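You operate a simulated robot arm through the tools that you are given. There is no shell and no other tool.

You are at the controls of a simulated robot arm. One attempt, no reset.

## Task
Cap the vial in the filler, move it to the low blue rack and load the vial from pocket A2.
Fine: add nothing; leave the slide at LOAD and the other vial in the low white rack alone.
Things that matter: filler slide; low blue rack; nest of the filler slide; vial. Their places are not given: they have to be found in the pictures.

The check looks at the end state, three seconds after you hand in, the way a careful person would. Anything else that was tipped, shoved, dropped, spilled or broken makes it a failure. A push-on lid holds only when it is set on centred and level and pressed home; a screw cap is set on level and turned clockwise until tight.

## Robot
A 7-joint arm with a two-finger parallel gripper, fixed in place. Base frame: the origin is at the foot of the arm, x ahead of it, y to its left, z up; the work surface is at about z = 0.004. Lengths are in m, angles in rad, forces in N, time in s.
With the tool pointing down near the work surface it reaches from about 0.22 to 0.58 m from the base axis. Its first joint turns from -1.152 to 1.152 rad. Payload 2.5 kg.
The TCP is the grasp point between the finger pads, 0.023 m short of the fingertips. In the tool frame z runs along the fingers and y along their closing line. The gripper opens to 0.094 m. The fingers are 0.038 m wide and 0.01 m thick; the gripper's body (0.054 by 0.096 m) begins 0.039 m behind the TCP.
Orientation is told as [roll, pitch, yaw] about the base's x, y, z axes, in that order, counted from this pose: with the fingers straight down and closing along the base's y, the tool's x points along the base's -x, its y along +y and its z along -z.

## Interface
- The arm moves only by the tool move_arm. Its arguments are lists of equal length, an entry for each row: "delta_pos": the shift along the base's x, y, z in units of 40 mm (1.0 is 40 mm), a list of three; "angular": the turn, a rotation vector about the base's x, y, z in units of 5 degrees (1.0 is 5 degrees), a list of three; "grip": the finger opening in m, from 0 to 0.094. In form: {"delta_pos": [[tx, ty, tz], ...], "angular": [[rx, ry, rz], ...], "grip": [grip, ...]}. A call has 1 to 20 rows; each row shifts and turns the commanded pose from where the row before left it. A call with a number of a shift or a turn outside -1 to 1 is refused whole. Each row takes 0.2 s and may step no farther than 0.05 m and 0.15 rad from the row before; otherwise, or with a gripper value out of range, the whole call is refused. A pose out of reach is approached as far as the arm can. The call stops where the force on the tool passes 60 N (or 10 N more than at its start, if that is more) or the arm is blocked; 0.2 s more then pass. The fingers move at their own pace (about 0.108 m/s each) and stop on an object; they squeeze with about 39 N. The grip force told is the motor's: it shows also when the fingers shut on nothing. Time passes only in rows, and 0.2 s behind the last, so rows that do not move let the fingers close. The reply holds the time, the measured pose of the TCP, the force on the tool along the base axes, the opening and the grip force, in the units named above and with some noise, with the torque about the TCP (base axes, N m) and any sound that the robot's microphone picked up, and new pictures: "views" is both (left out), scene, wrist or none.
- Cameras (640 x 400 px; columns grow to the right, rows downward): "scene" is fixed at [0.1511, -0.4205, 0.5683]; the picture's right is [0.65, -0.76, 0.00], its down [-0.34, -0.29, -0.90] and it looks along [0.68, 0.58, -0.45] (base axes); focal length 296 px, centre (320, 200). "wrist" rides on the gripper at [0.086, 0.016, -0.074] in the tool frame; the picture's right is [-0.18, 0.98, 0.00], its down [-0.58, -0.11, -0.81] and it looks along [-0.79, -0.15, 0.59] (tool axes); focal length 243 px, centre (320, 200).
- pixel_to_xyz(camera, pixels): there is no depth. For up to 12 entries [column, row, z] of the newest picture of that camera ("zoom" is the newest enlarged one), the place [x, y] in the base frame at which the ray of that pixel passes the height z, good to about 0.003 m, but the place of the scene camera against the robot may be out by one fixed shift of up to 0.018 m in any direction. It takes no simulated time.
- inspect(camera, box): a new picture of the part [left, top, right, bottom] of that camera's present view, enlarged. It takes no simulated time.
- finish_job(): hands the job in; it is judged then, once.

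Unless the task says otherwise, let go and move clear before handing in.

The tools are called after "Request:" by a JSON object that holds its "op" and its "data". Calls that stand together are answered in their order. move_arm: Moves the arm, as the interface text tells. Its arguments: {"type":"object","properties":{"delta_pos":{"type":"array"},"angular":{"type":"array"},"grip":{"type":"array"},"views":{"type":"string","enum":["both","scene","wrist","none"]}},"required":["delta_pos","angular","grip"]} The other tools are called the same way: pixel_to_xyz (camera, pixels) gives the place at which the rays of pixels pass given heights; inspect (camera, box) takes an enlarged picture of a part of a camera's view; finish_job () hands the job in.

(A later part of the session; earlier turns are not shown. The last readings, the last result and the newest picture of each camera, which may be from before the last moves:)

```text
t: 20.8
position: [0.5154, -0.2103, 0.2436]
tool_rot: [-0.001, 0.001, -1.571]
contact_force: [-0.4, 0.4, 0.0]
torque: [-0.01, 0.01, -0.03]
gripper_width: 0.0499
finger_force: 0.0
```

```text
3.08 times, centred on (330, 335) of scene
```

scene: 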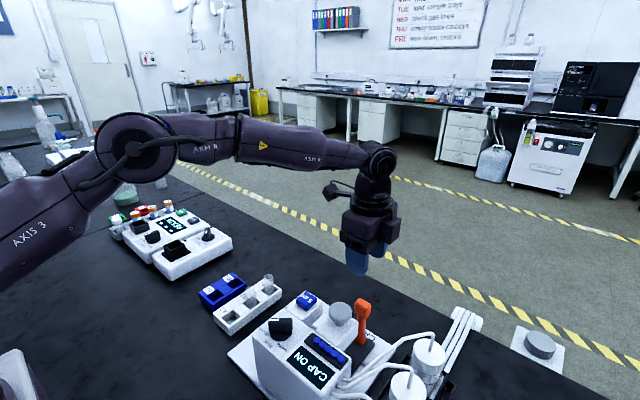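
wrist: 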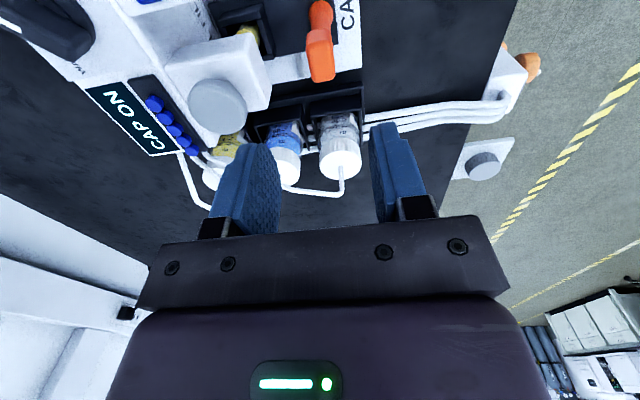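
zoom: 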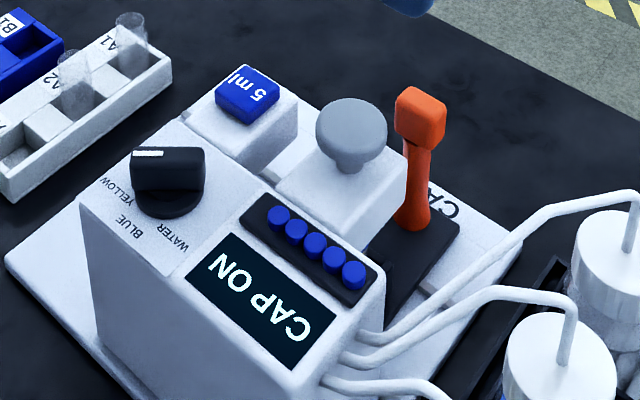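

The cap magazine shows five blue caps now instead of six, so one cap was set. Now I'll descend on the handle knob again (0.515, -0.210) and close.

Request:
{"op": "move_arm", "data": {"delta_pos": [[0, 0, -0.9], [0, 0, -0.9], [0, 0, -0.9], [0, 0, -0.56], [0, 0, 0], [0, 0, 0], [0, 0, 0], [0, 0, 0]], "angular": [[0, 0, 0], [0, 0, 0], [0, 0, 0], [0, 0, 0], [0, 0, 0], [0, 0, 0], [0, 0, 0], [0, 0, 0]], "grip": [0.05, 0.05, 0.05, 0.05, 0.05, 0.0, 0.0, 0.0]}}

```text
t: 22.6
position: [0.5154, -0.2087, 0.1114]
tool_rot: [0.004, 0.0, -1.571]
contact_force: [24.8, -1.0, -12.6]
torque: [-0.57, 0.81, -0.38]
gripper_width: 0.0202
finger_force: 44.8
```

scene: 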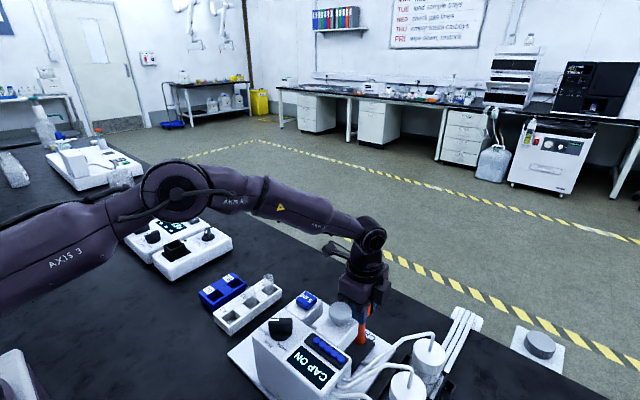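
wrist: 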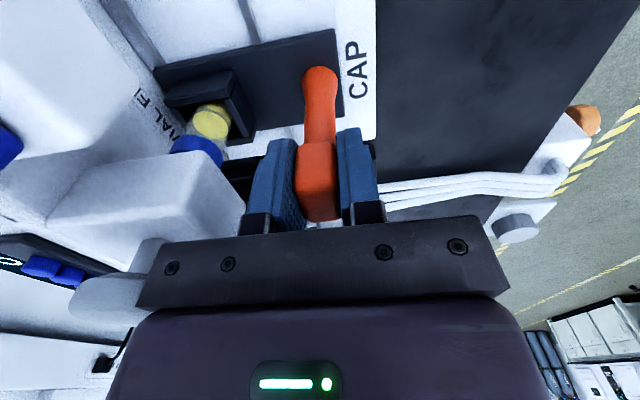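

The blue cap is visible on the vial at (195,148). The grip carries +25 N in x, so I'll ease x by about 1 mm and draw the slide toward LOAD (+y).

Request:
{"op": "move_arm", "data": {"delta_pos": [[0.025, 0, 0.01], [0, 0.15, 0], [0, 0.25, 0], [0, 0.25, 0], [0, 0.25, 0], [0, 0, 0]], "angular": [[0, 0, 0], [0, 0, 0], [0, 0, 0], [0, 0, 0], [0, 0, 0], [0, 0, 0]], "grip": [0.0, 0.0, 0.0, 0.0, 0.0, 0.0]}}

```text
t: 24.0
position: [0.5142, -0.1722, 0.1124]
tool_rot: [-0.003, -0.001, -1.573]
contact_force: [-8.2, -0.4, -8.4]
torque: [-0.36, -0.87, 0.26]
gripper_width: 0.0199
finger_force: 45.7
```

scene: 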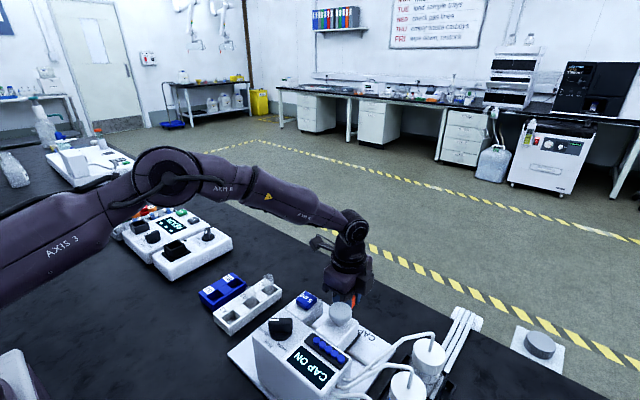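
wrist: 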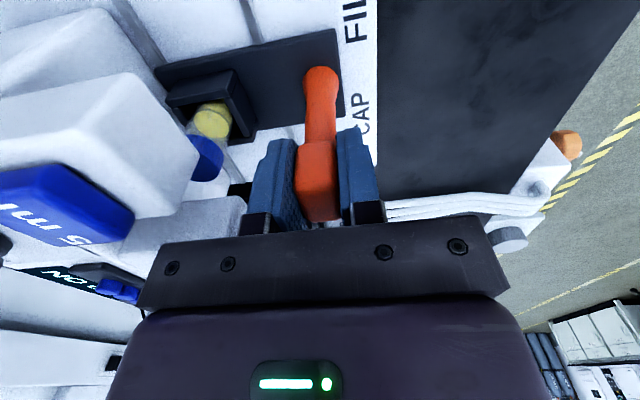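

The vial with its blue cap (207,158) travels along with no jam. I'll continue past FILL toward LOAD at the same slow pace.

Request:
{"op": "move_arm", "data": {"delta_pos": [[-0.01, 0.15, 0.01], [0, 0.25, 0], [0, 0.25, 0], [0, 0.25, 0], [0, 0.25, 0], [0, 0.25, 0], [0, 0.25, 0], [0, 0.25, 0], [0, 0, 0]], "angular": [[0, 0, 0], [0, 0, 0], [0, 0, 0], [0, 0, 0], [0, 0, 0], [0, 0, 0], [0, 0, 0], [0, 0, 0], [0, 0, 0]], "grip": [0.0, 0.0, 0.0, 0.0, 0.0, 0.0, 0.0, 0.0, 0.0]}}

```text
t: 26.0
position: [0.5144, -0.0956, 0.1122]
tool_rot: [-0.003, 0.0, -1.572]
contact_force: [-16.7, -1.0, -8.8]
torque: [-0.71, -0.42, 0.01]
gripper_width: 0.02
finger_force: 44.9
```

scene: 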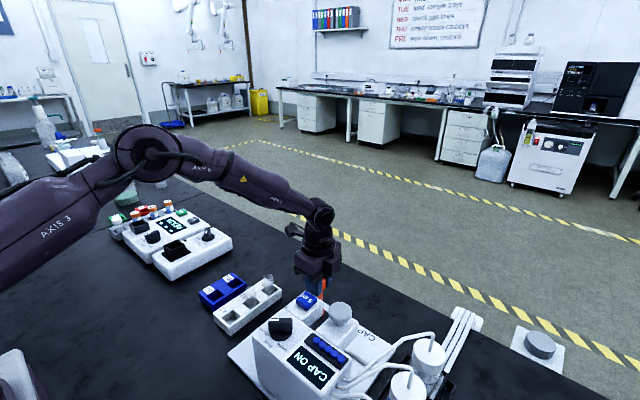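
wrist: 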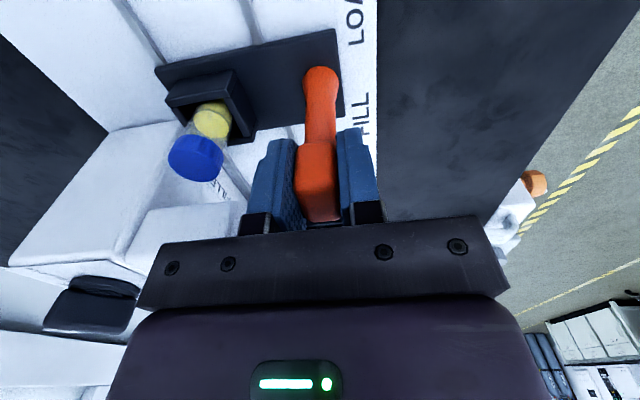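

The slide is past FILL at y=-0.096 with the cap at (195,158) clear of the head. I'll do the last 30 mm with small steps.

Request:
{"op": "move_arm", "data": {"delta_pos": [[-0.02, 0.15, 0.01], [0, 0.2, 0], [0, 0.2, 0], [0, 0.15, 0], [0, 0, 0]], "angular": [[0, 0, 0], [0, 0, 0], [0, 0, 0], [0, 0, 0], [0, 0, 0]], "grip": [0.0, 0.0, 0.0, 0.0, 0.0]}}

```text
t: 27.2
position: [0.5158, -0.069, 0.1114]
tool_rot: [0.001, 0.001, -1.572]
contact_force: [4.9, 0.0, -27.9]
torque: [-0.17, -0.33, -0.08]
gripper_width: 0.0198
finger_force: 44.6
```

scene: 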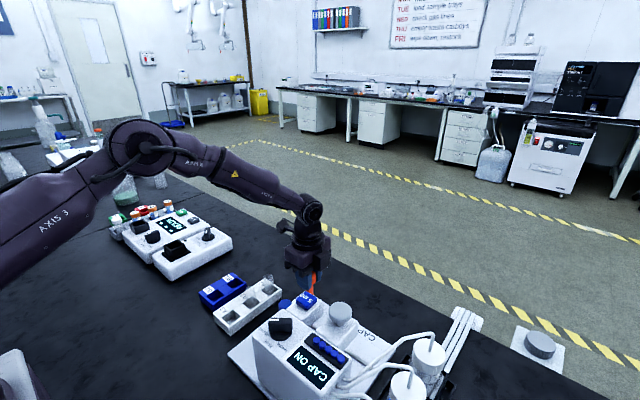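
wrist: 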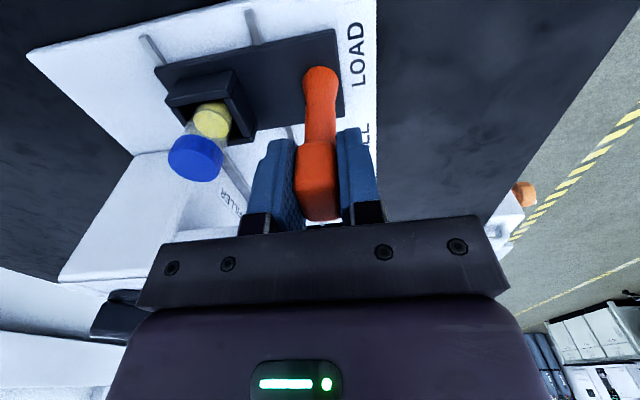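

The LOAD label centre is at (357,55) and z carries -28 N, so I'll lower the pose slightly and push on to the end stop.

Request:
{"op": "move_arm", "data": {"delta_pos": [[0, 0.05, -0.02], [0, 0.05, -0.01], [0, 0.05, 0], [0, 0.04, 0], [0, 0, 0]], "angular": [[0, 0, 0], [0, 0, 0], [0, 0, 0], [0, 0, 0], [0, 0, 0]], "grip": [0.0, 0.0, 0.0, 0.0, 0.0], "views": "wrist"}}

```text
t: 28.4
position: [0.5143, -0.0604, 0.1113]
tool_rot: [0.001, -0.001, -1.57]
contact_force: [-11.8, 3.3, 1.9]
torque: [0.4, 0.05, -0.03]
gripper_width: 0.0198
finger_force: 44.4
```

wrist: 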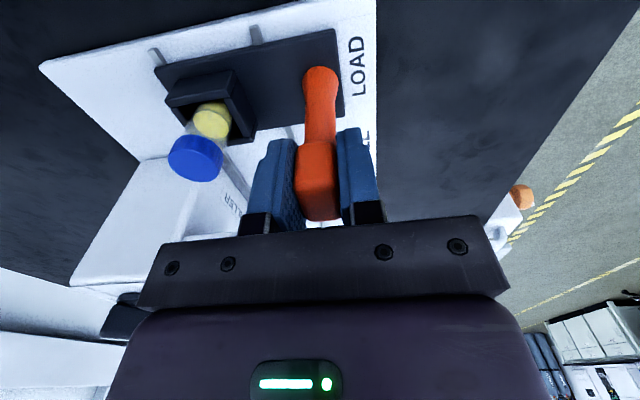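

The LOAD label centre is now at row 66, as the others were at their stations, but I've seen no clear stop. I'll test 3 mm more.

Request:
{"op": "move_arm", "data": {"delta_pos": [[0, 0.04, 0], [0, 0.04, 0], [0, 0, 0]], "angular": [[0, 0, 0], [0, 0, 0], [0, 0, 0]], "grip": [0.0, 0.0, 0.0], "views": "wrist"}}

```text
t: 29.2
position: [0.5147, -0.059, 0.1119]
tool_rot: [0.003, 0.0, -1.572]
contact_force: [-9.6, -5.0, 13.6]
torque: [1.3, 0.61, 0.34]
gripper_width: 0.02
finger_force: 45.0
```

wrist: 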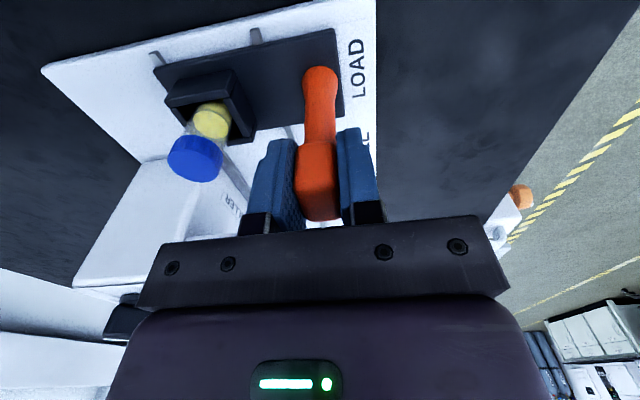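

It moved 1.4 mm of 3.2 with -5 N back, so the slide is at the LOAD end stop. I'll release, rise and look over the nest.

Request:
{"op": "move_arm", "data": {"delta_pos": [[0, -0.03, 0], [0, 0, 0], [0, 0, 0.8], [0, 0, 0.9], [0, 0, 0.9], [-0.6, 0, 0.5], [-0.6, 0, 0], [-0.6, 0, 0], [0, 0, 0]], "angular": [[0, 0, 0], [0, 0, 0], [0, 0, 0], [0, 0, 0], [0, 0, 0], [0, 0, 0], [0, 0, 0], [0, 0, 0], [0, 0, 0]], "grip": [0.05, 0.05, 0.05, 0.05, 0.05, 0.05, 0.05, 0.05, 0.05]}}

Request:
{"op": "inspect", "data": {"camera": "wrist", "box": [240, 0, 440, 140]}}

Request:
{"op": "inspect", "data": {"camera": "scene", "box": [250, 250, 410, 380]}}

```text
t: 31.2
position: [0.4412, -0.0587, 0.2341]
tool_rot: [0.001, 0.0, -1.57]
contact_force: [-0.1, 0.8, 1.2]
torque: [-0.04, 0.03, -0.02]
gripper_width: 0.0501
finger_force: 0.1
```

scene: 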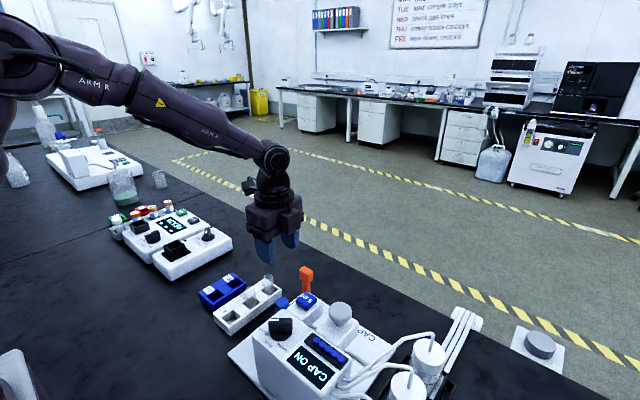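
wrist: 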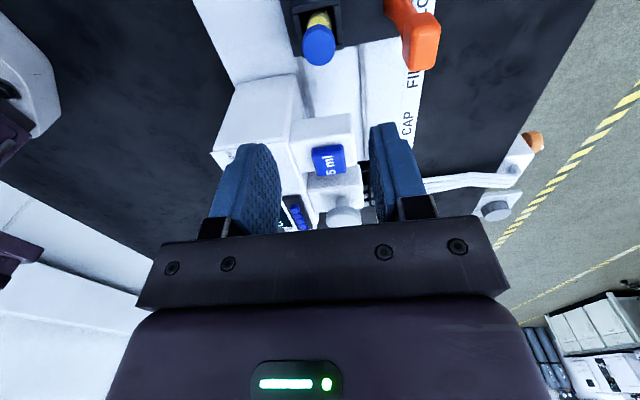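

```text
2.86 times, centred on (340, 70) of wrist
```

zoom: 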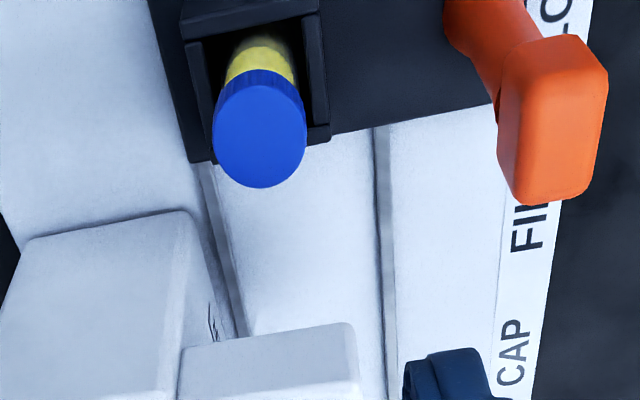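

```text
3.08 times, centred on (330, 315) of scene
```

zoom: 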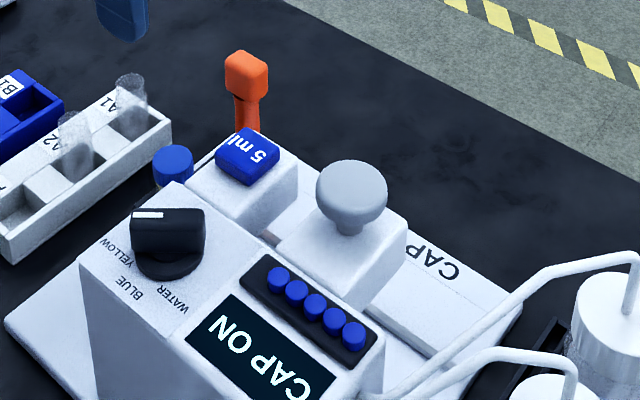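

The capped vial stands in the nest with its cap at (319,47); it triangulates to about (0.440, -0.060) with the cap's top at z 0.083. I need the nest's wall height before gripping, so I'll enlarge and look from a lower position.

Request:
{"op": "inspect", "data": {"camera": "wrist", "box": [270, 0, 370, 70]}}

Request:
{"op": "move_arm", "data": {"delta_pos": [[0, 0.9, 0], [0, 0.9, 0], [0, 0.6, -0.6], [0, 0.2, -0.9], [0, 0, -0.9], [0, 0, 0]], "angular": [[0, 0, 0], [0, 0, 0], [0, 0, 0], [0, 0, 0], [0, 0, 0], [0, 0, 0]], "grip": [0.05, 0.05, 0.05, 0.05, 0.05, 0.05]}}

Request:
{"op": "inspect", "data": {"camera": "wrist", "box": [200, 0, 440, 200]}}

```text
5.71 times, centred on (320, 35) of wrist
```

zoom: 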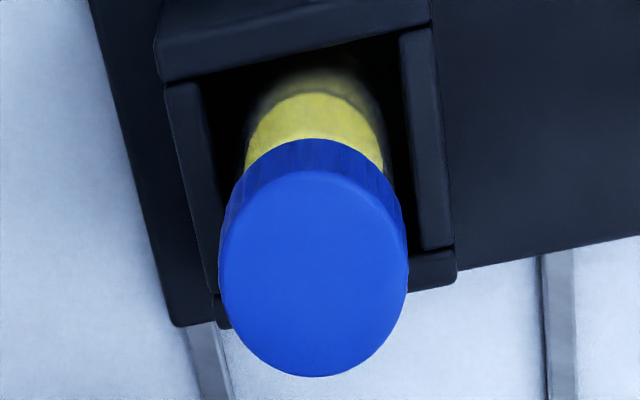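

```text
t: 32.6
position: [0.4408, 0.0448, 0.1416]
tool_rot: [-0.001, 0.0, -1.571]
contact_force: [-0.2, 0.6, 0.5]
torque: [0.02, 0.01, -0.04]
gripper_width: 0.0497
finger_force: 0.1
```

scene: 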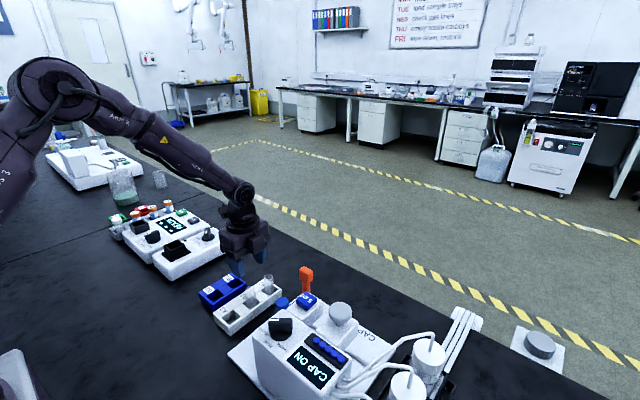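
wrist: 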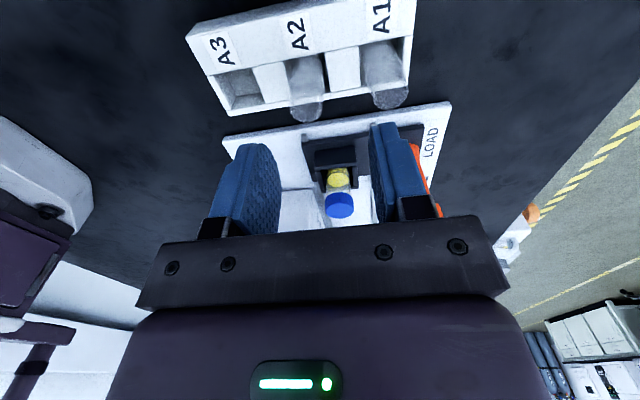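

```text
2.00 times, centred on (320, 100) of wrist
```

zoom: 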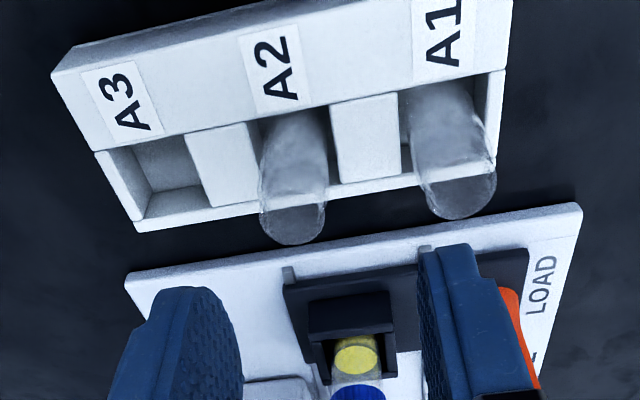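

Rack top comes out near z 0.022, vial rims near 0.071, nest walls near 0.045–0.05, and the cap spans z 0.072–0.083. I'll go over the capped vial at (0.440, -0.060) with a 50 mm opening and come down so the tips stay at z≈0.061, above the nest walls.

Request:
{"op": "move_arm", "data": {"delta_pos": [[0, -0.9, 0], [-0.01, -0.9, 0], [-0.01, -0.82, 0], [0, 0, -0.5], [0, 0, 0]], "angular": [[0, 0, 0], [0, 0, 0], [0, 0, 0], [0, 0, 0], [0, 0, 0]], "grip": [0.05, 0.05, 0.05, 0.05, 0.05]}}

Request:
{"op": "inspect", "data": {"camera": "wrist", "box": [200, 40, 440, 240]}}

Request:
{"op": "inspect", "data": {"camera": "scene", "box": [220, 230, 380, 350]}}

```text
t: 33.8
position: [0.4417, -0.0594, 0.1186]
tool_rot: [-0.001, 0.0, -1.571]
contact_force: [0.2, 0.2, 0.5]
torque: [-0.01, 0.01, -0.02]
gripper_width: 0.05
finger_force: 0.0
```

scene: 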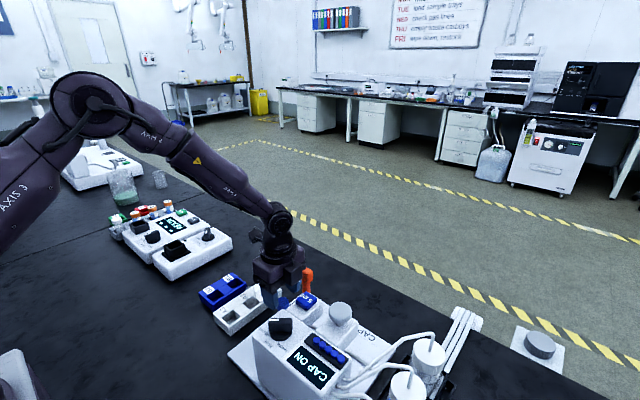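
wrist: 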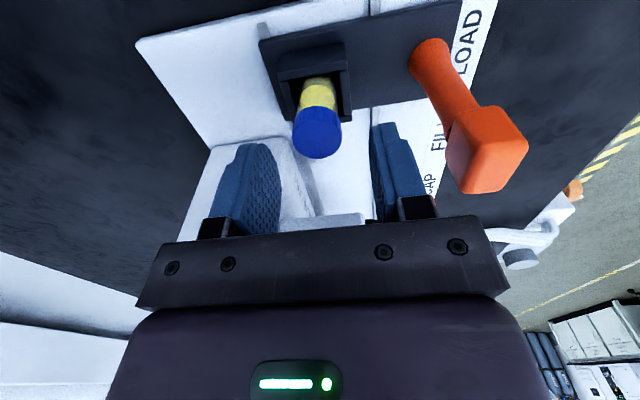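

```text
2.00 times, centred on (320, 140) of wrist
```

zoom: 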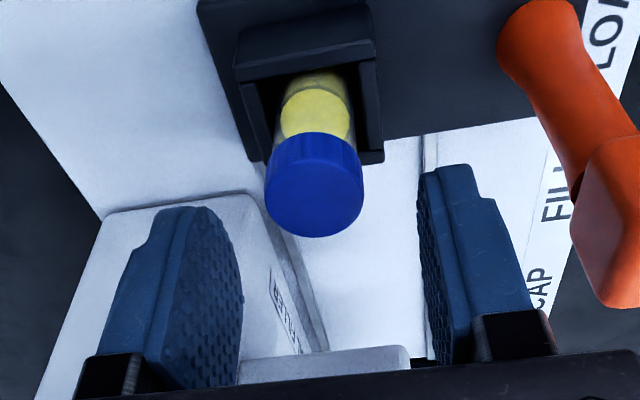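

```text
3.33 times, centred on (300, 290) of scene
```

zoom: 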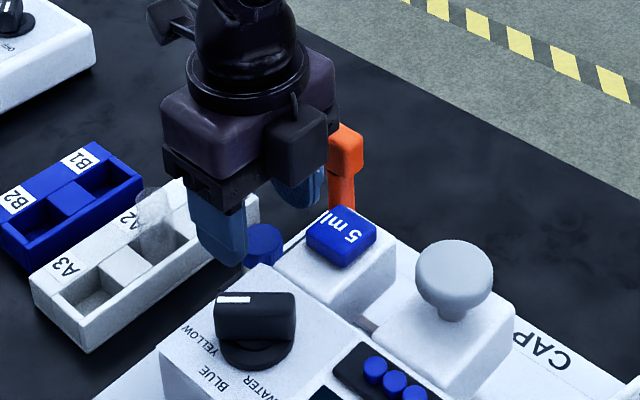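

The cap's centre comes to about (0.440, -0.059), top z≈0.085. I'll shift x by -1.5 mm, descend to TCP z 0.085 and close on the cap.

Request:
{"op": "move_arm", "data": {"delta_pos": [[-0.04, 0, -0.3], [0, 0, -0.3], [0, 0, -0.22], [0, 0, 0], [0, 0, 0], [0, 0, 0], [0, 0, 0]], "angular": [[0, 0, 0], [0, 0, 0], [0, 0, 0], [0, 0, 0], [0, 0, 0], [0, 0, 0], [0, 0, 0]], "grip": [0.05, 0.05, 0.05, 0.05, 0.0, 0.0, 0.0]}}

Request:
{"op": "inspect", "data": {"camera": "wrist", "box": [200, 40, 440, 240]}}

```text
t: 35.4
position: [0.4406, -0.0597, 0.0861]
tool_rot: [0.001, 0.0, -1.571]
contact_force: [-1.1, 0.4, -0.7]
torque: [0.0, -0.01, 0.04]
gripper_width: 0.0233
finger_force: 38.3
```

scene: 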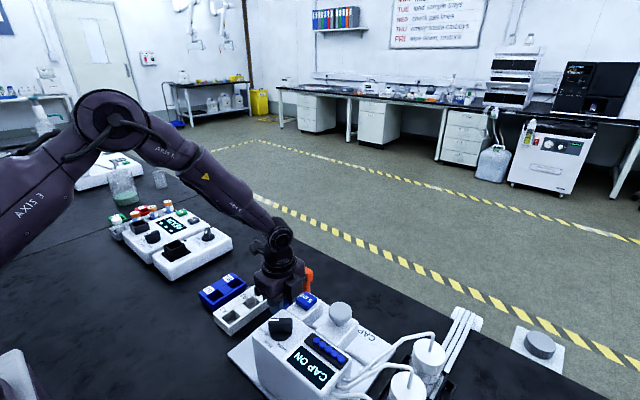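
wrist: 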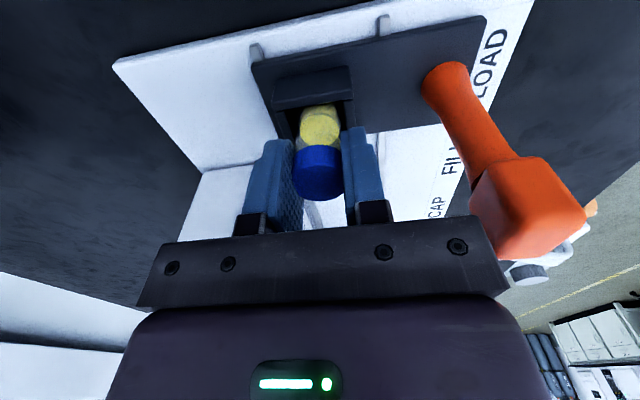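

```text
2.00 times, centred on (320, 140) of wrist
```

zoom: 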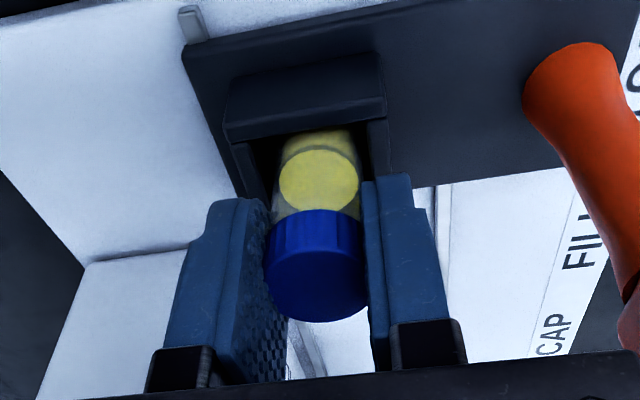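

The fingers hold the cap (opening 23.3 mm, 38 N), centred at (318,180). I'll lift slowly and check that the vial comes with its cap.

Request:
{"op": "move_arm", "data": {"delta_pos": [[0, 0, 0.2], [0, 0, 0.3], [0, 0, 0.4], [0, 0, 0.6], [0, 0, 0.7], [0, 0, 0]], "angular": [[0, 0, 0], [0, 0, 0], [0, 0, 0], [0, 0, 0], [0, 0, 0], [0, 0, 0]], "grip": [0.0, 0.0, 0.0, 0.0, 0.0, 0.0]}}

Request:
{"op": "inspect", "data": {"camera": "scene", "box": [220, 200, 380, 320]}}

Request:
{"op": "inspect", "data": {"camera": "wrist", "box": [200, 0, 440, 220]}}

```text
t: 36.8
position: [0.4412, -0.0608, 0.1748]
tool_rot: [0.0, -0.001, -1.57]
contact_force: [-0.5, -0.3, 1.0]
torque: [0.02, 0.03, 0.02]
gripper_width: 0.0235
finger_force: 39.4
```

scene: 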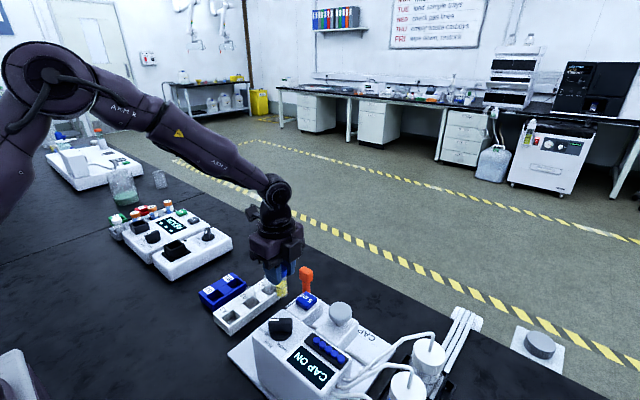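
wrist: 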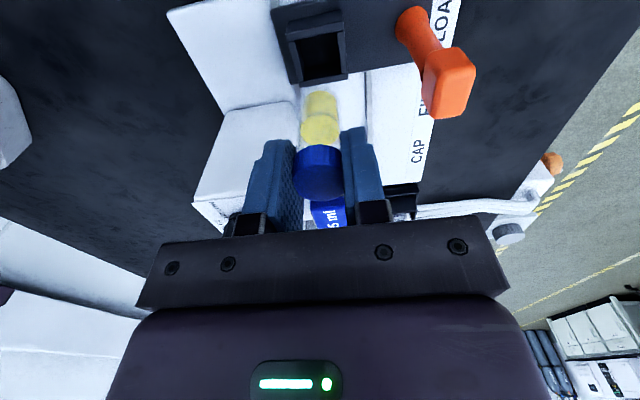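

```text
3.33 times, centred on (300, 260) of scene
```

zoom: 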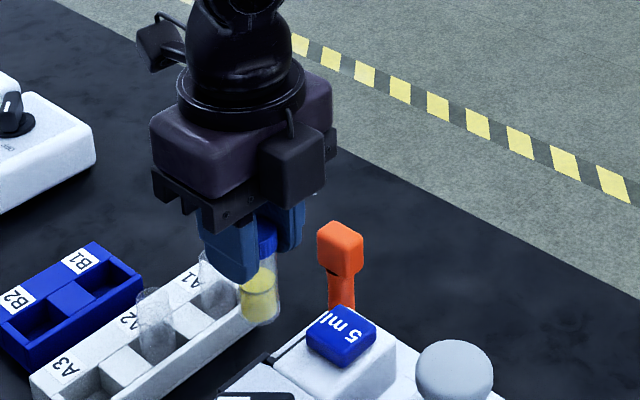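

```text
1.82 times, centred on (320, 110) of wrist
```

zoom: 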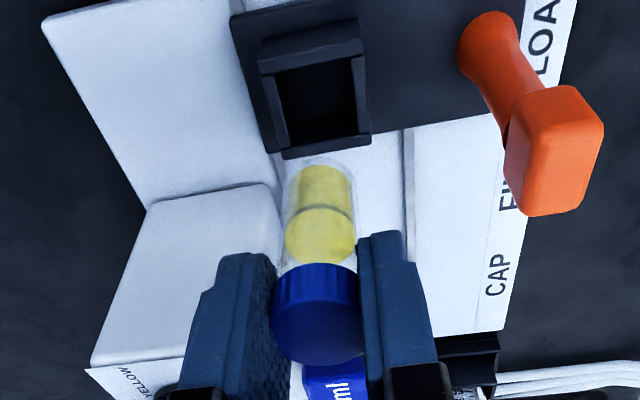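

The capped, yellow-filled vial came up whole (scene zoom (260,280)), and the empty nest centres near (0.441, -0.059). I'll carry it toward the blue rack, staying beyond it first to see the pockets.

Request:
{"op": "move_arm", "data": {"delta_pos": [[0, 0.3, 0.3], [0, 0.7, 0.3], [0, 0.9, 0], [0, 0.9, 0], [0, 0.9, 0], [0, 0.9, 0], [0, 0.6, 0], [0, 0.3, 0], [0, 0, 0]], "angular": [[0, 0, 0], [0, 0, 0], [0, 0, 0], [0, 0, 0], [0, 0, 0], [0, 0, 0], [0, 0, 0], [0, 0, 0], [0, 0, 0]], "grip": [0.0, 0.0, 0.0, 0.0, 0.0, 0.0, 0.0, 0.0, 0.0]}}

Request:
{"op": "inspect", "data": {"camera": "wrist", "box": [220, 0, 420, 160]}}

```text
t: 38.8
position: [0.4401, 0.1604, 0.1986]
tool_rot: [0.001, -0.001, -1.571]
contact_force: [0.4, 0.1, 0.4]
torque: [0.01, 0.0, 0.02]
gripper_width: 0.0235
finger_force: 39.2
```

scene: 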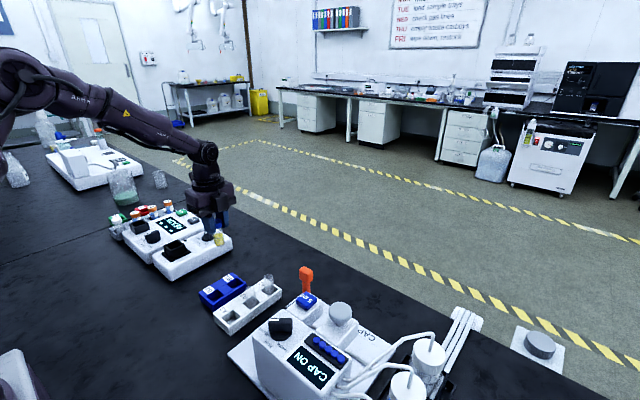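
wrist: 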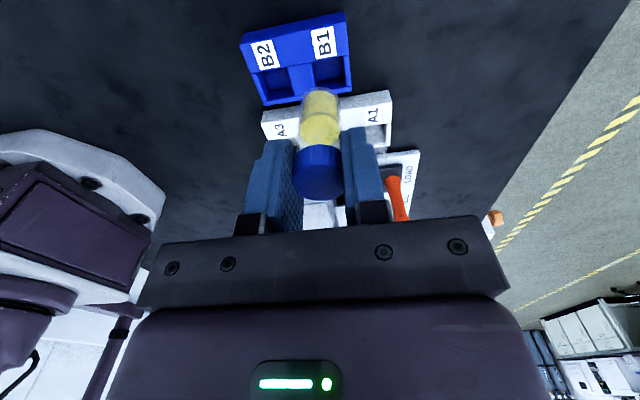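

```text
2.50 times, centred on (320, 80) of wrist
```

zoom: 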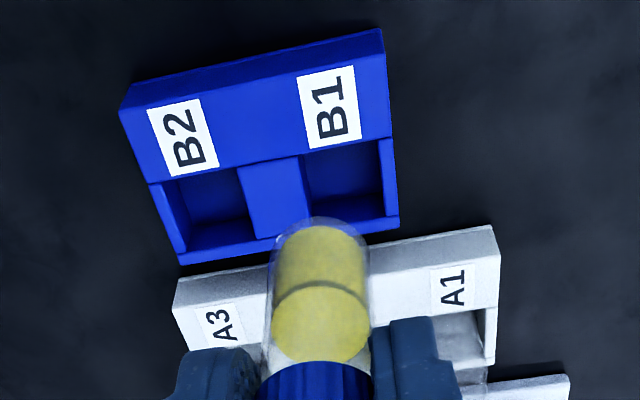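

The blue pockets are clear: B1 centres at about (330,73), giving (0.442, 0.123) from two views. I'll move above B1, lower to z 0.11 and check alignment.

Request:
{"op": "move_arm", "data": {"delta_pos": [[0.05, -0.5, 0], [0, -0.435, 0], [0, 0, -0.7], [0, 0, -0.8], [0, 0, -0.7], [0, 0, 0]], "angular": [[0, 0, 0], [0, 0, 0], [0, 0, 0], [0, 0, 0], [0, 0, 0], [0, 0, 0]], "grip": [0.0, 0.0, 0.0, 0.0, 0.0, 0.0]}}

Request:
{"op": "inspect", "data": {"camera": "wrist", "box": [200, 0, 440, 200]}}

Request:
{"op": "inspect", "data": {"camera": "scene", "box": [170, 220, 310, 340]}}

```text
t: 40.2
position: [0.4423, 0.1217, 0.1091]
tool_rot: [-0.001, 0.001, -1.57]
contact_force: [0.0, -0.6, -0.3]
torque: [0.03, -0.01, -0.01]
gripper_width: 0.0237
finger_force: 38.7
```

scene: 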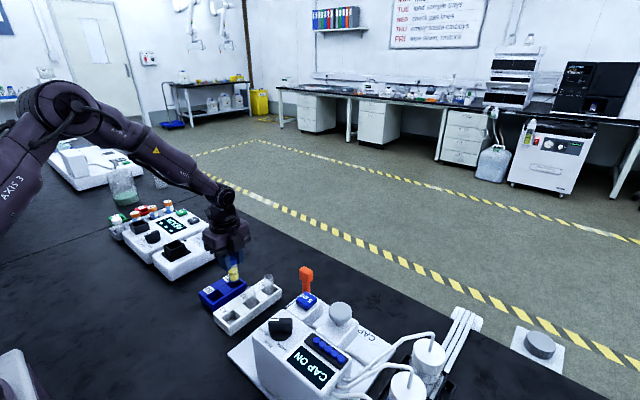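
wrist: 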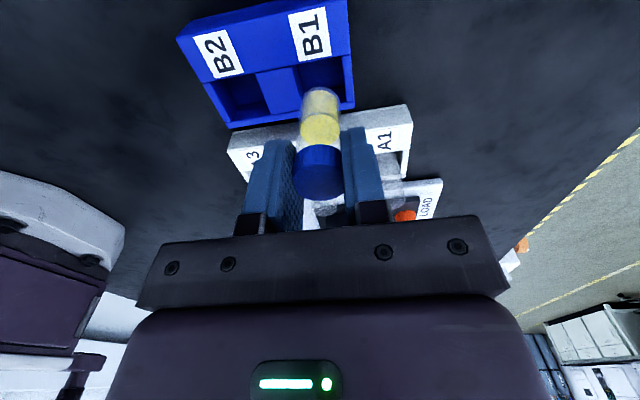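

```text
2.00 times, centred on (320, 100) of wrist
```

zoom: 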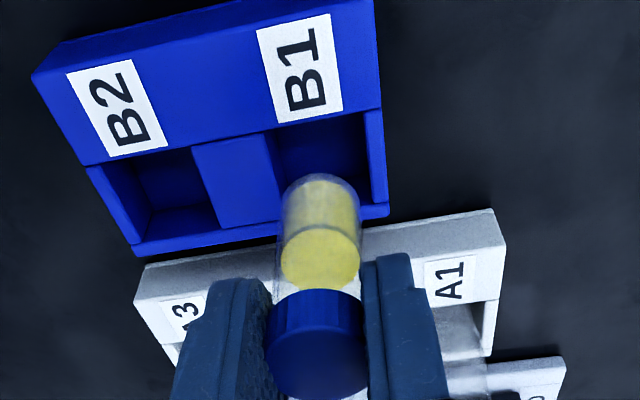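

```text
3.33 times, centred on (240, 280) of scene
```

zoom: 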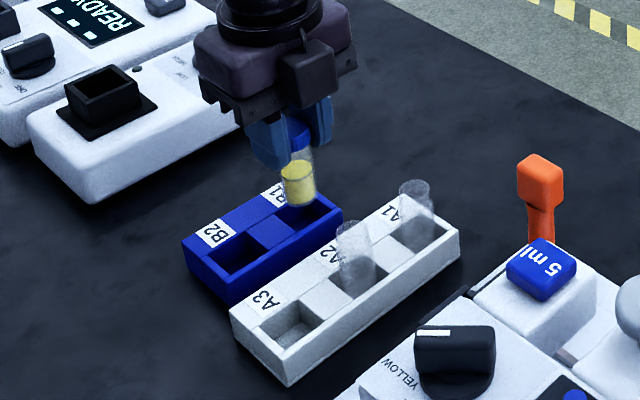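

B1's pocket spans about x 0.429–0.459, y 0.106–0.138, so its centre (0.444, 0.122) nearly matches the vial. I'll shift x +1.5 mm and lower, slowly near the floor.

Request:
{"op": "move_arm", "data": {"delta_pos": [[0.04, 0.01, -0.2], [0, 0, -0.25], [0, 0, -0.15], [0, 0, -0.05], [0, 0, -0.05], [0, 0, 0]], "angular": [[0, 0, 0], [0, 0, 0], [0, 0, 0], [0, 0, 0], [0, 0, 0], [0, 0, 0]], "grip": [0.0, 0.0, 0.0, 0.0, 0.0, 0.0]}}

Request:
{"op": "inspect", "data": {"camera": "wrist", "box": [200, 0, 440, 200]}}

Request:
{"op": "inspect", "data": {"camera": "scene", "box": [170, 220, 310, 340]}}

```text
t: 41.6
position: [0.4442, 0.1234, 0.0823]
tool_rot: [0.001, 0.0, -1.571]
contact_force: [0.2, 1.1, 0.1]
torque: [-0.02, 0.0, -0.03]
gripper_width: 0.0232
finger_force: 39.6
```

scene: 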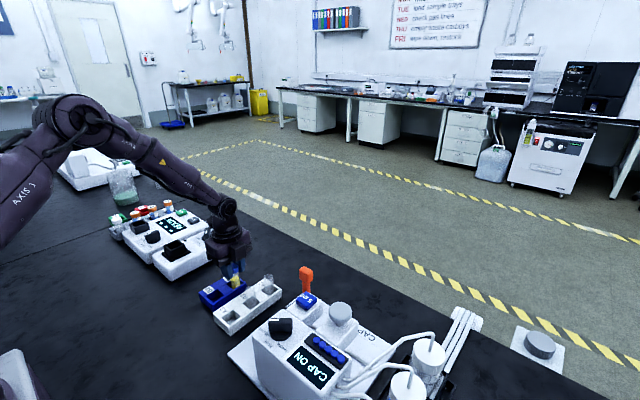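
wrist: 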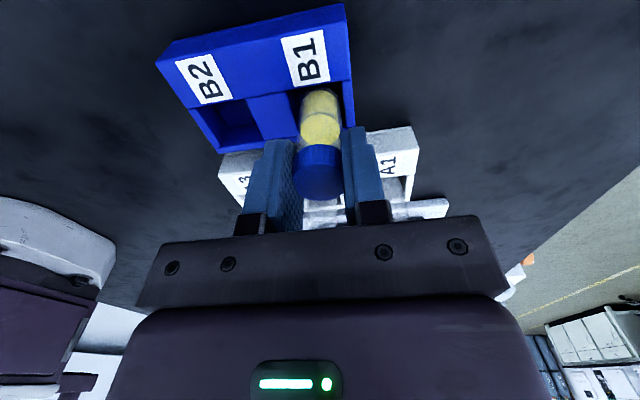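

```text
2.00 times, centred on (320, 100) of wrist
```

zoom: 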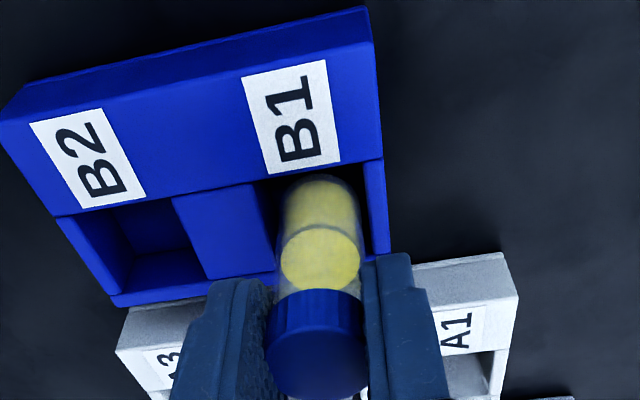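

```text
3.33 times, centred on (240, 280) of scene
```

zoom: 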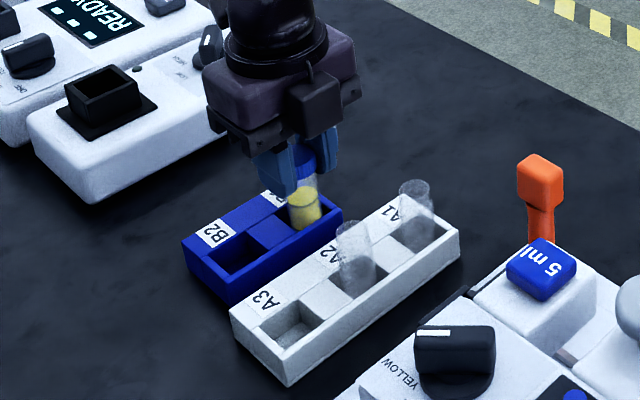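

The vial's foot is entering B1 with room on all sides. I'll go on lowering by 1–2 mm rows until the force shows floor contact.

Request:
{"op": "move_arm", "data": {"delta_pos": [[0, 0, -0.05], [0, 0, -0.05], [0, 0, -0.04], [0, 0, -0.03], [0, 0, 0]], "angular": [[0, 0, 0], [0, 0, 0], [0, 0, 0], [0, 0, 0], [0, 0, 0]], "grip": [0.0, 0.0, 0.0, 0.0, 0.0], "views": "wrist"}}

```text
t: 42.8
position: [0.4443, 0.1235, 0.0756]
tool_rot: [-0.002, 0.0, -1.57]
contact_force: [-0.2, 1.3, -0.4]
torque: [0.01, 0.01, -0.01]
gripper_width: 0.0233
finger_force: 38.9
```

wrist: 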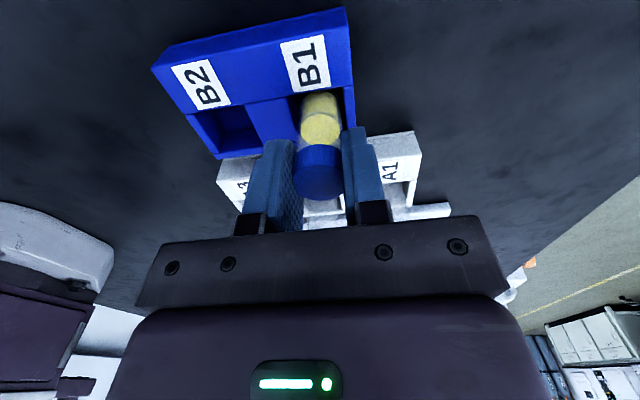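

No contact yet at z 0.0756 (z force -0.4). I'll continue down in 1 mm rows.

Request:
{"op": "move_arm", "data": {"delta_pos": [[0, 0, -0.025], [0, 0, -0.025], [0, 0, -0.025], [0, 0, 0]], "angular": [[0, 0, 0], [0, 0, 0], [0, 0, 0], [0, 0, 0]], "grip": [0.0, 0.0, 0.0, 0.0], "views": "wrist"}}

```text
t: 43.8
position: [0.4446, 0.1227, 0.073]
tool_rot: [-0.001, 0.001, -1.571]
contact_force: [0.0, 1.6, 0.2]
torque: [0.1, 0.01, -0.02]
gripper_width: 0.0233
finger_force: 38.8
```

wrist: 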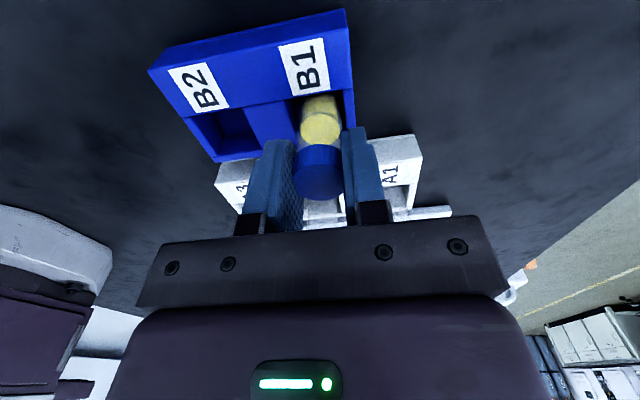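

Force along y has crept up (1.1 → 1.6 N, torque 0.1), so I'll look closely at whether the vial touches a pocket side.

Request:
{"op": "inspect", "data": {"camera": "wrist", "box": [260, 50, 380, 210]}}

Request:
{"op": "inspect", "data": {"camera": "scene", "box": [190, 240, 290, 320]}}

```text
2.50 times, centred on (320, 130) of wrist
```

zoom: 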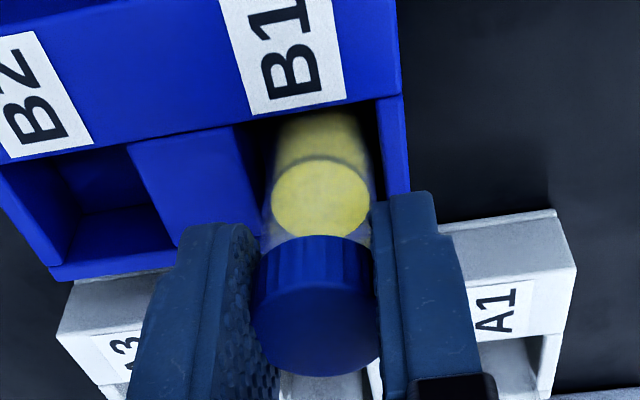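

```text
5.00 times, centred on (240, 280) of scene
```

zoom: 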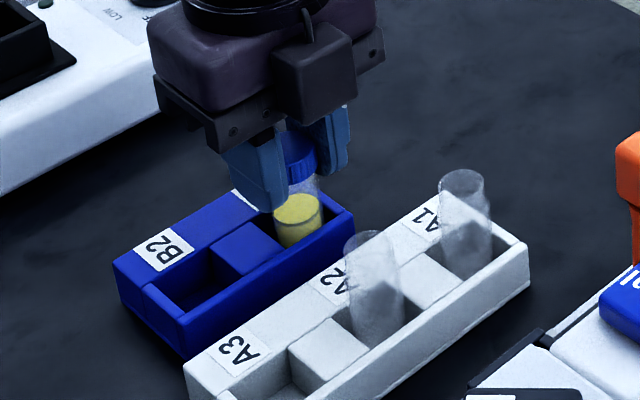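

There is room around the vial (the ledge only hides its foot in perspective), and I estimate its bottom at z≈0.011. I'll keep lowering 1 mm at a time.

Request:
{"op": "move_arm", "data": {"delta_pos": [[0, 0, -0.025], [0, 0, -0.025], [0, 0, 0]], "angular": [[0, 0, 0], [0, 0, 0], [0, 0, 0]], "grip": [0.0, 0.0, 0.0], "views": "none"}}

```text
t: 44.6
position: [0.4423, 0.1231, 0.0709]
tool_rot: [0.001, -0.001, -1.571]
contact_force: [0.6, 1.4, -0.1]
torque: [0.02, 0.0, -0.01]
gripper_width: 0.0231
finger_force: 39.3
```

Request:
{"op": "move_arm", "data": {"delta_pos": [[0, 0, -0.025], [0, 0, -0.025], [0, 0, 0]], "angular": [[0, 0, 0], [0, 0, 0], [0, 0, 0]], "grip": [0.0, 0.0, 0.0], "views": "wrist"}}

```text
t: 45.4
position: [0.4441, 0.1236, 0.07]
tool_rot: [-0.001, 0.0, -1.572]
contact_force: [0.2, 0.8, -0.1]
torque: [-0.02, -0.01, 0.01]
gripper_width: 0.0232
finger_force: 38.8
```

wrist: 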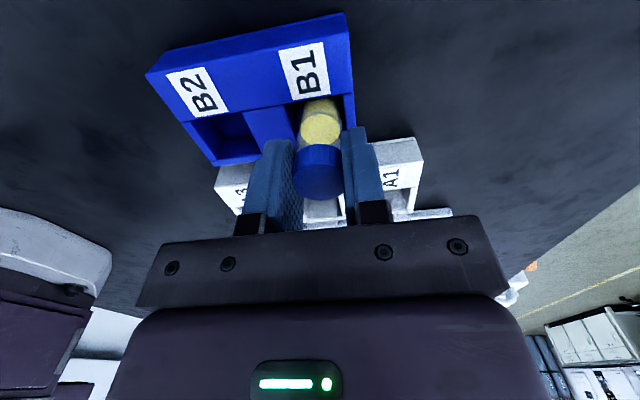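

Still free at z≈0.070. I'll go down 2 mm more at a time.

Request:
{"op": "move_arm", "data": {"delta_pos": [[0, 0, -0.025], [0, 0, -0.025], [0, 0, 0]], "angular": [[0, 0, 0], [0, 0, 0], [0, 0, 0]], "grip": [0.0, 0.0, 0.0], "views": "none"}}

```text
t: 46.2
position: [0.4459, 0.1239, 0.0687]
tool_rot: [0.004, 0.002, -1.569]
contact_force: [-6.8, 0.0, 29.1]
torque: [-0.07, 0.37, -0.04]
gripper_width: 0.0232
finger_force: 39.0
```

The force jumped to 29 N upward: the vial stands on the floor of B1. I'll ease up 1.2 mm, open, and rise.

Request:
{"op": "move_arm", "data": {"delta_pos": [[0, 0, 0.03], [0, 0, 0]], "angular": [[0, 0, 0], [0, 0, 0]], "grip": [0.0, 0.0], "views": "none"}}

```text
t: 46.8
position: [0.4447, 0.1235, 0.0688]
tool_rot: [0.001, 0.0, -1.57]
contact_force: [-0.7, 2.7, 18.6]
torque: [0.09, 0.06, -0.01]
gripper_width: 0.0235
finger_force: 38.7
```

Request:
{"op": "move_arm", "data": {"delta_pos": [[0, 0, 0.015], [0, 0, 0], [0, 0, 0], [0, 0, 0], [0, 0, 0.4], [0, 0, 0.8], [0, 0, 0.8], [0, 0, 0]], "angular": [[0, 0, 0], [0, 0, 0], [0, 0, 0], [0, 0, 0], [0, 0, 0], [0, 0, 0], [0, 0, 0], [0, 0, 0]], "grip": [0.0, 0.03, 0.045, 0.045, 0.045, 0.045, 0.045, 0.045]}}

Request:
{"op": "inspect", "data": {"camera": "wrist", "box": [200, 0, 440, 200]}}

Request:
{"op": "inspect", "data": {"camera": "scene", "box": [190, 240, 290, 320]}}

```text
t: 48.6
position: [0.444, 0.1222, 0.1493]
tool_rot: [0.002, 0.001, -1.57]
contact_force: [0.9, -0.4, -0.1]
torque: [-0.03, -0.02, 0.03]
gripper_width: 0.0449
finger_force: 0.1
```

scene: 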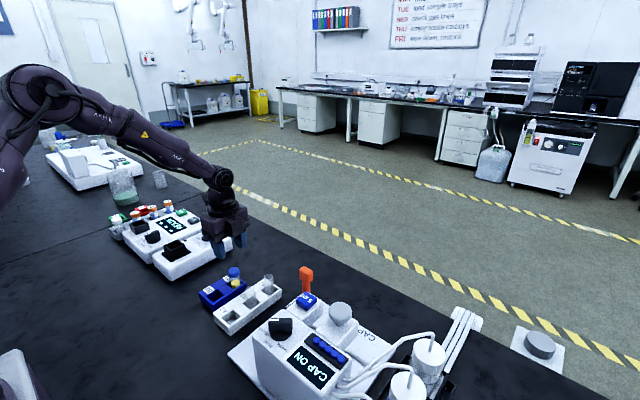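
wrist: 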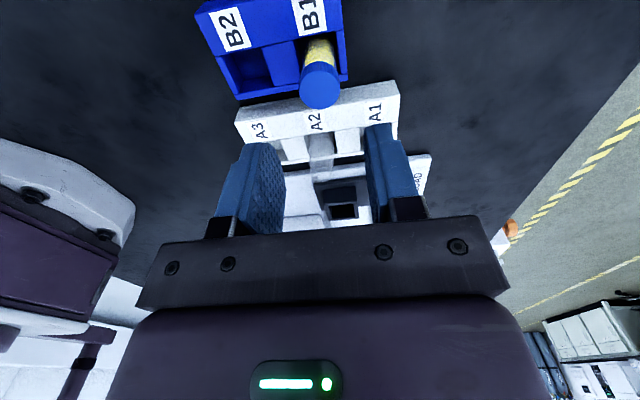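

```text
2.00 times, centred on (320, 100) of wrist
```

zoom: 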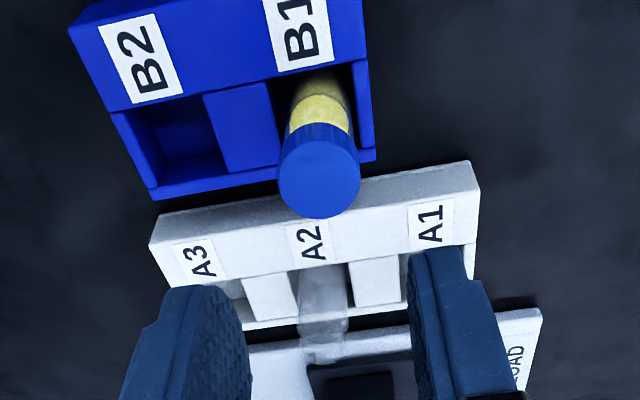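

```text
5.00 times, centred on (240, 280) of scene
```

zoom: 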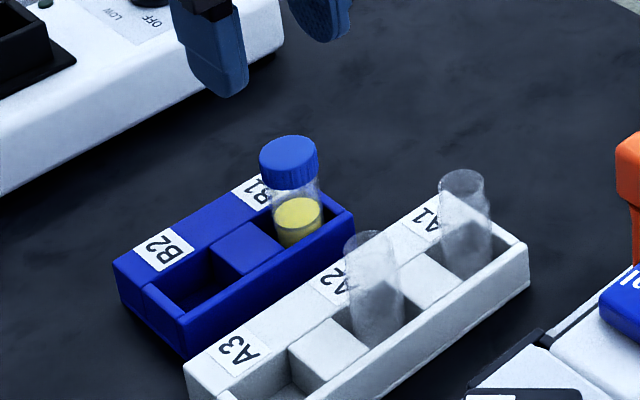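

The capped vial stands upright in B1 with its cap level. Next I'll go above pocket A2 (estimated (0.429, 0.038)) with a 40 mm opening and re-measure its vial.

Request:
{"op": "move_arm", "data": {"delta_pos": [[-0.1, -0.7, 0], [-0.15, -0.7, 0], [-0.12, -0.7, 0], [0, 0, 0]], "angular": [[0, 0, 0], [0, 0, 0], [0, 0, 0], [0, 0, 0]], "grip": [0.04, 0.04, 0.04, 0.04]}}

Request:
{"op": "inspect", "data": {"camera": "wrist", "box": [220, 0, 420, 160]}}

```text
t: 49.6
position: [0.4285, 0.0381, 0.1494]
tool_rot: [0.0, -0.001, -1.571]
contact_force: [0.9, 0.0, 0.7]
torque: [-0.03, -0.01, -0.04]
gripper_width: 0.0398
finger_force: 0.0
```

scene: 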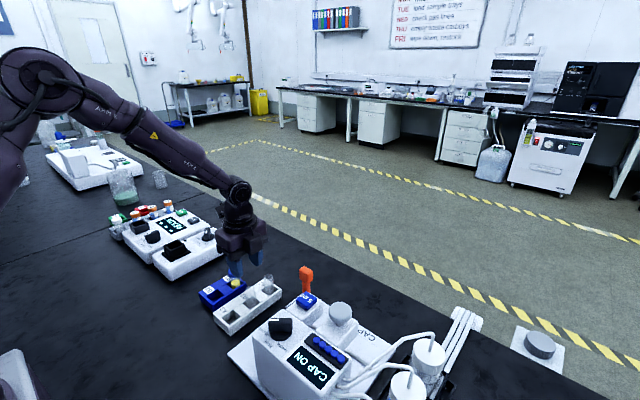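
wrist: 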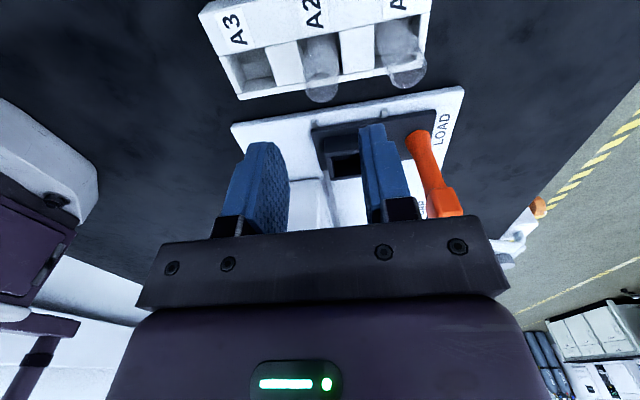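

```text
2.50 times, centred on (320, 80) of wrist
```

zoom: 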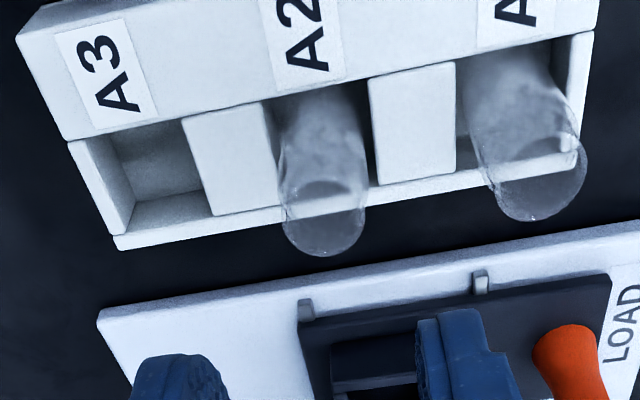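

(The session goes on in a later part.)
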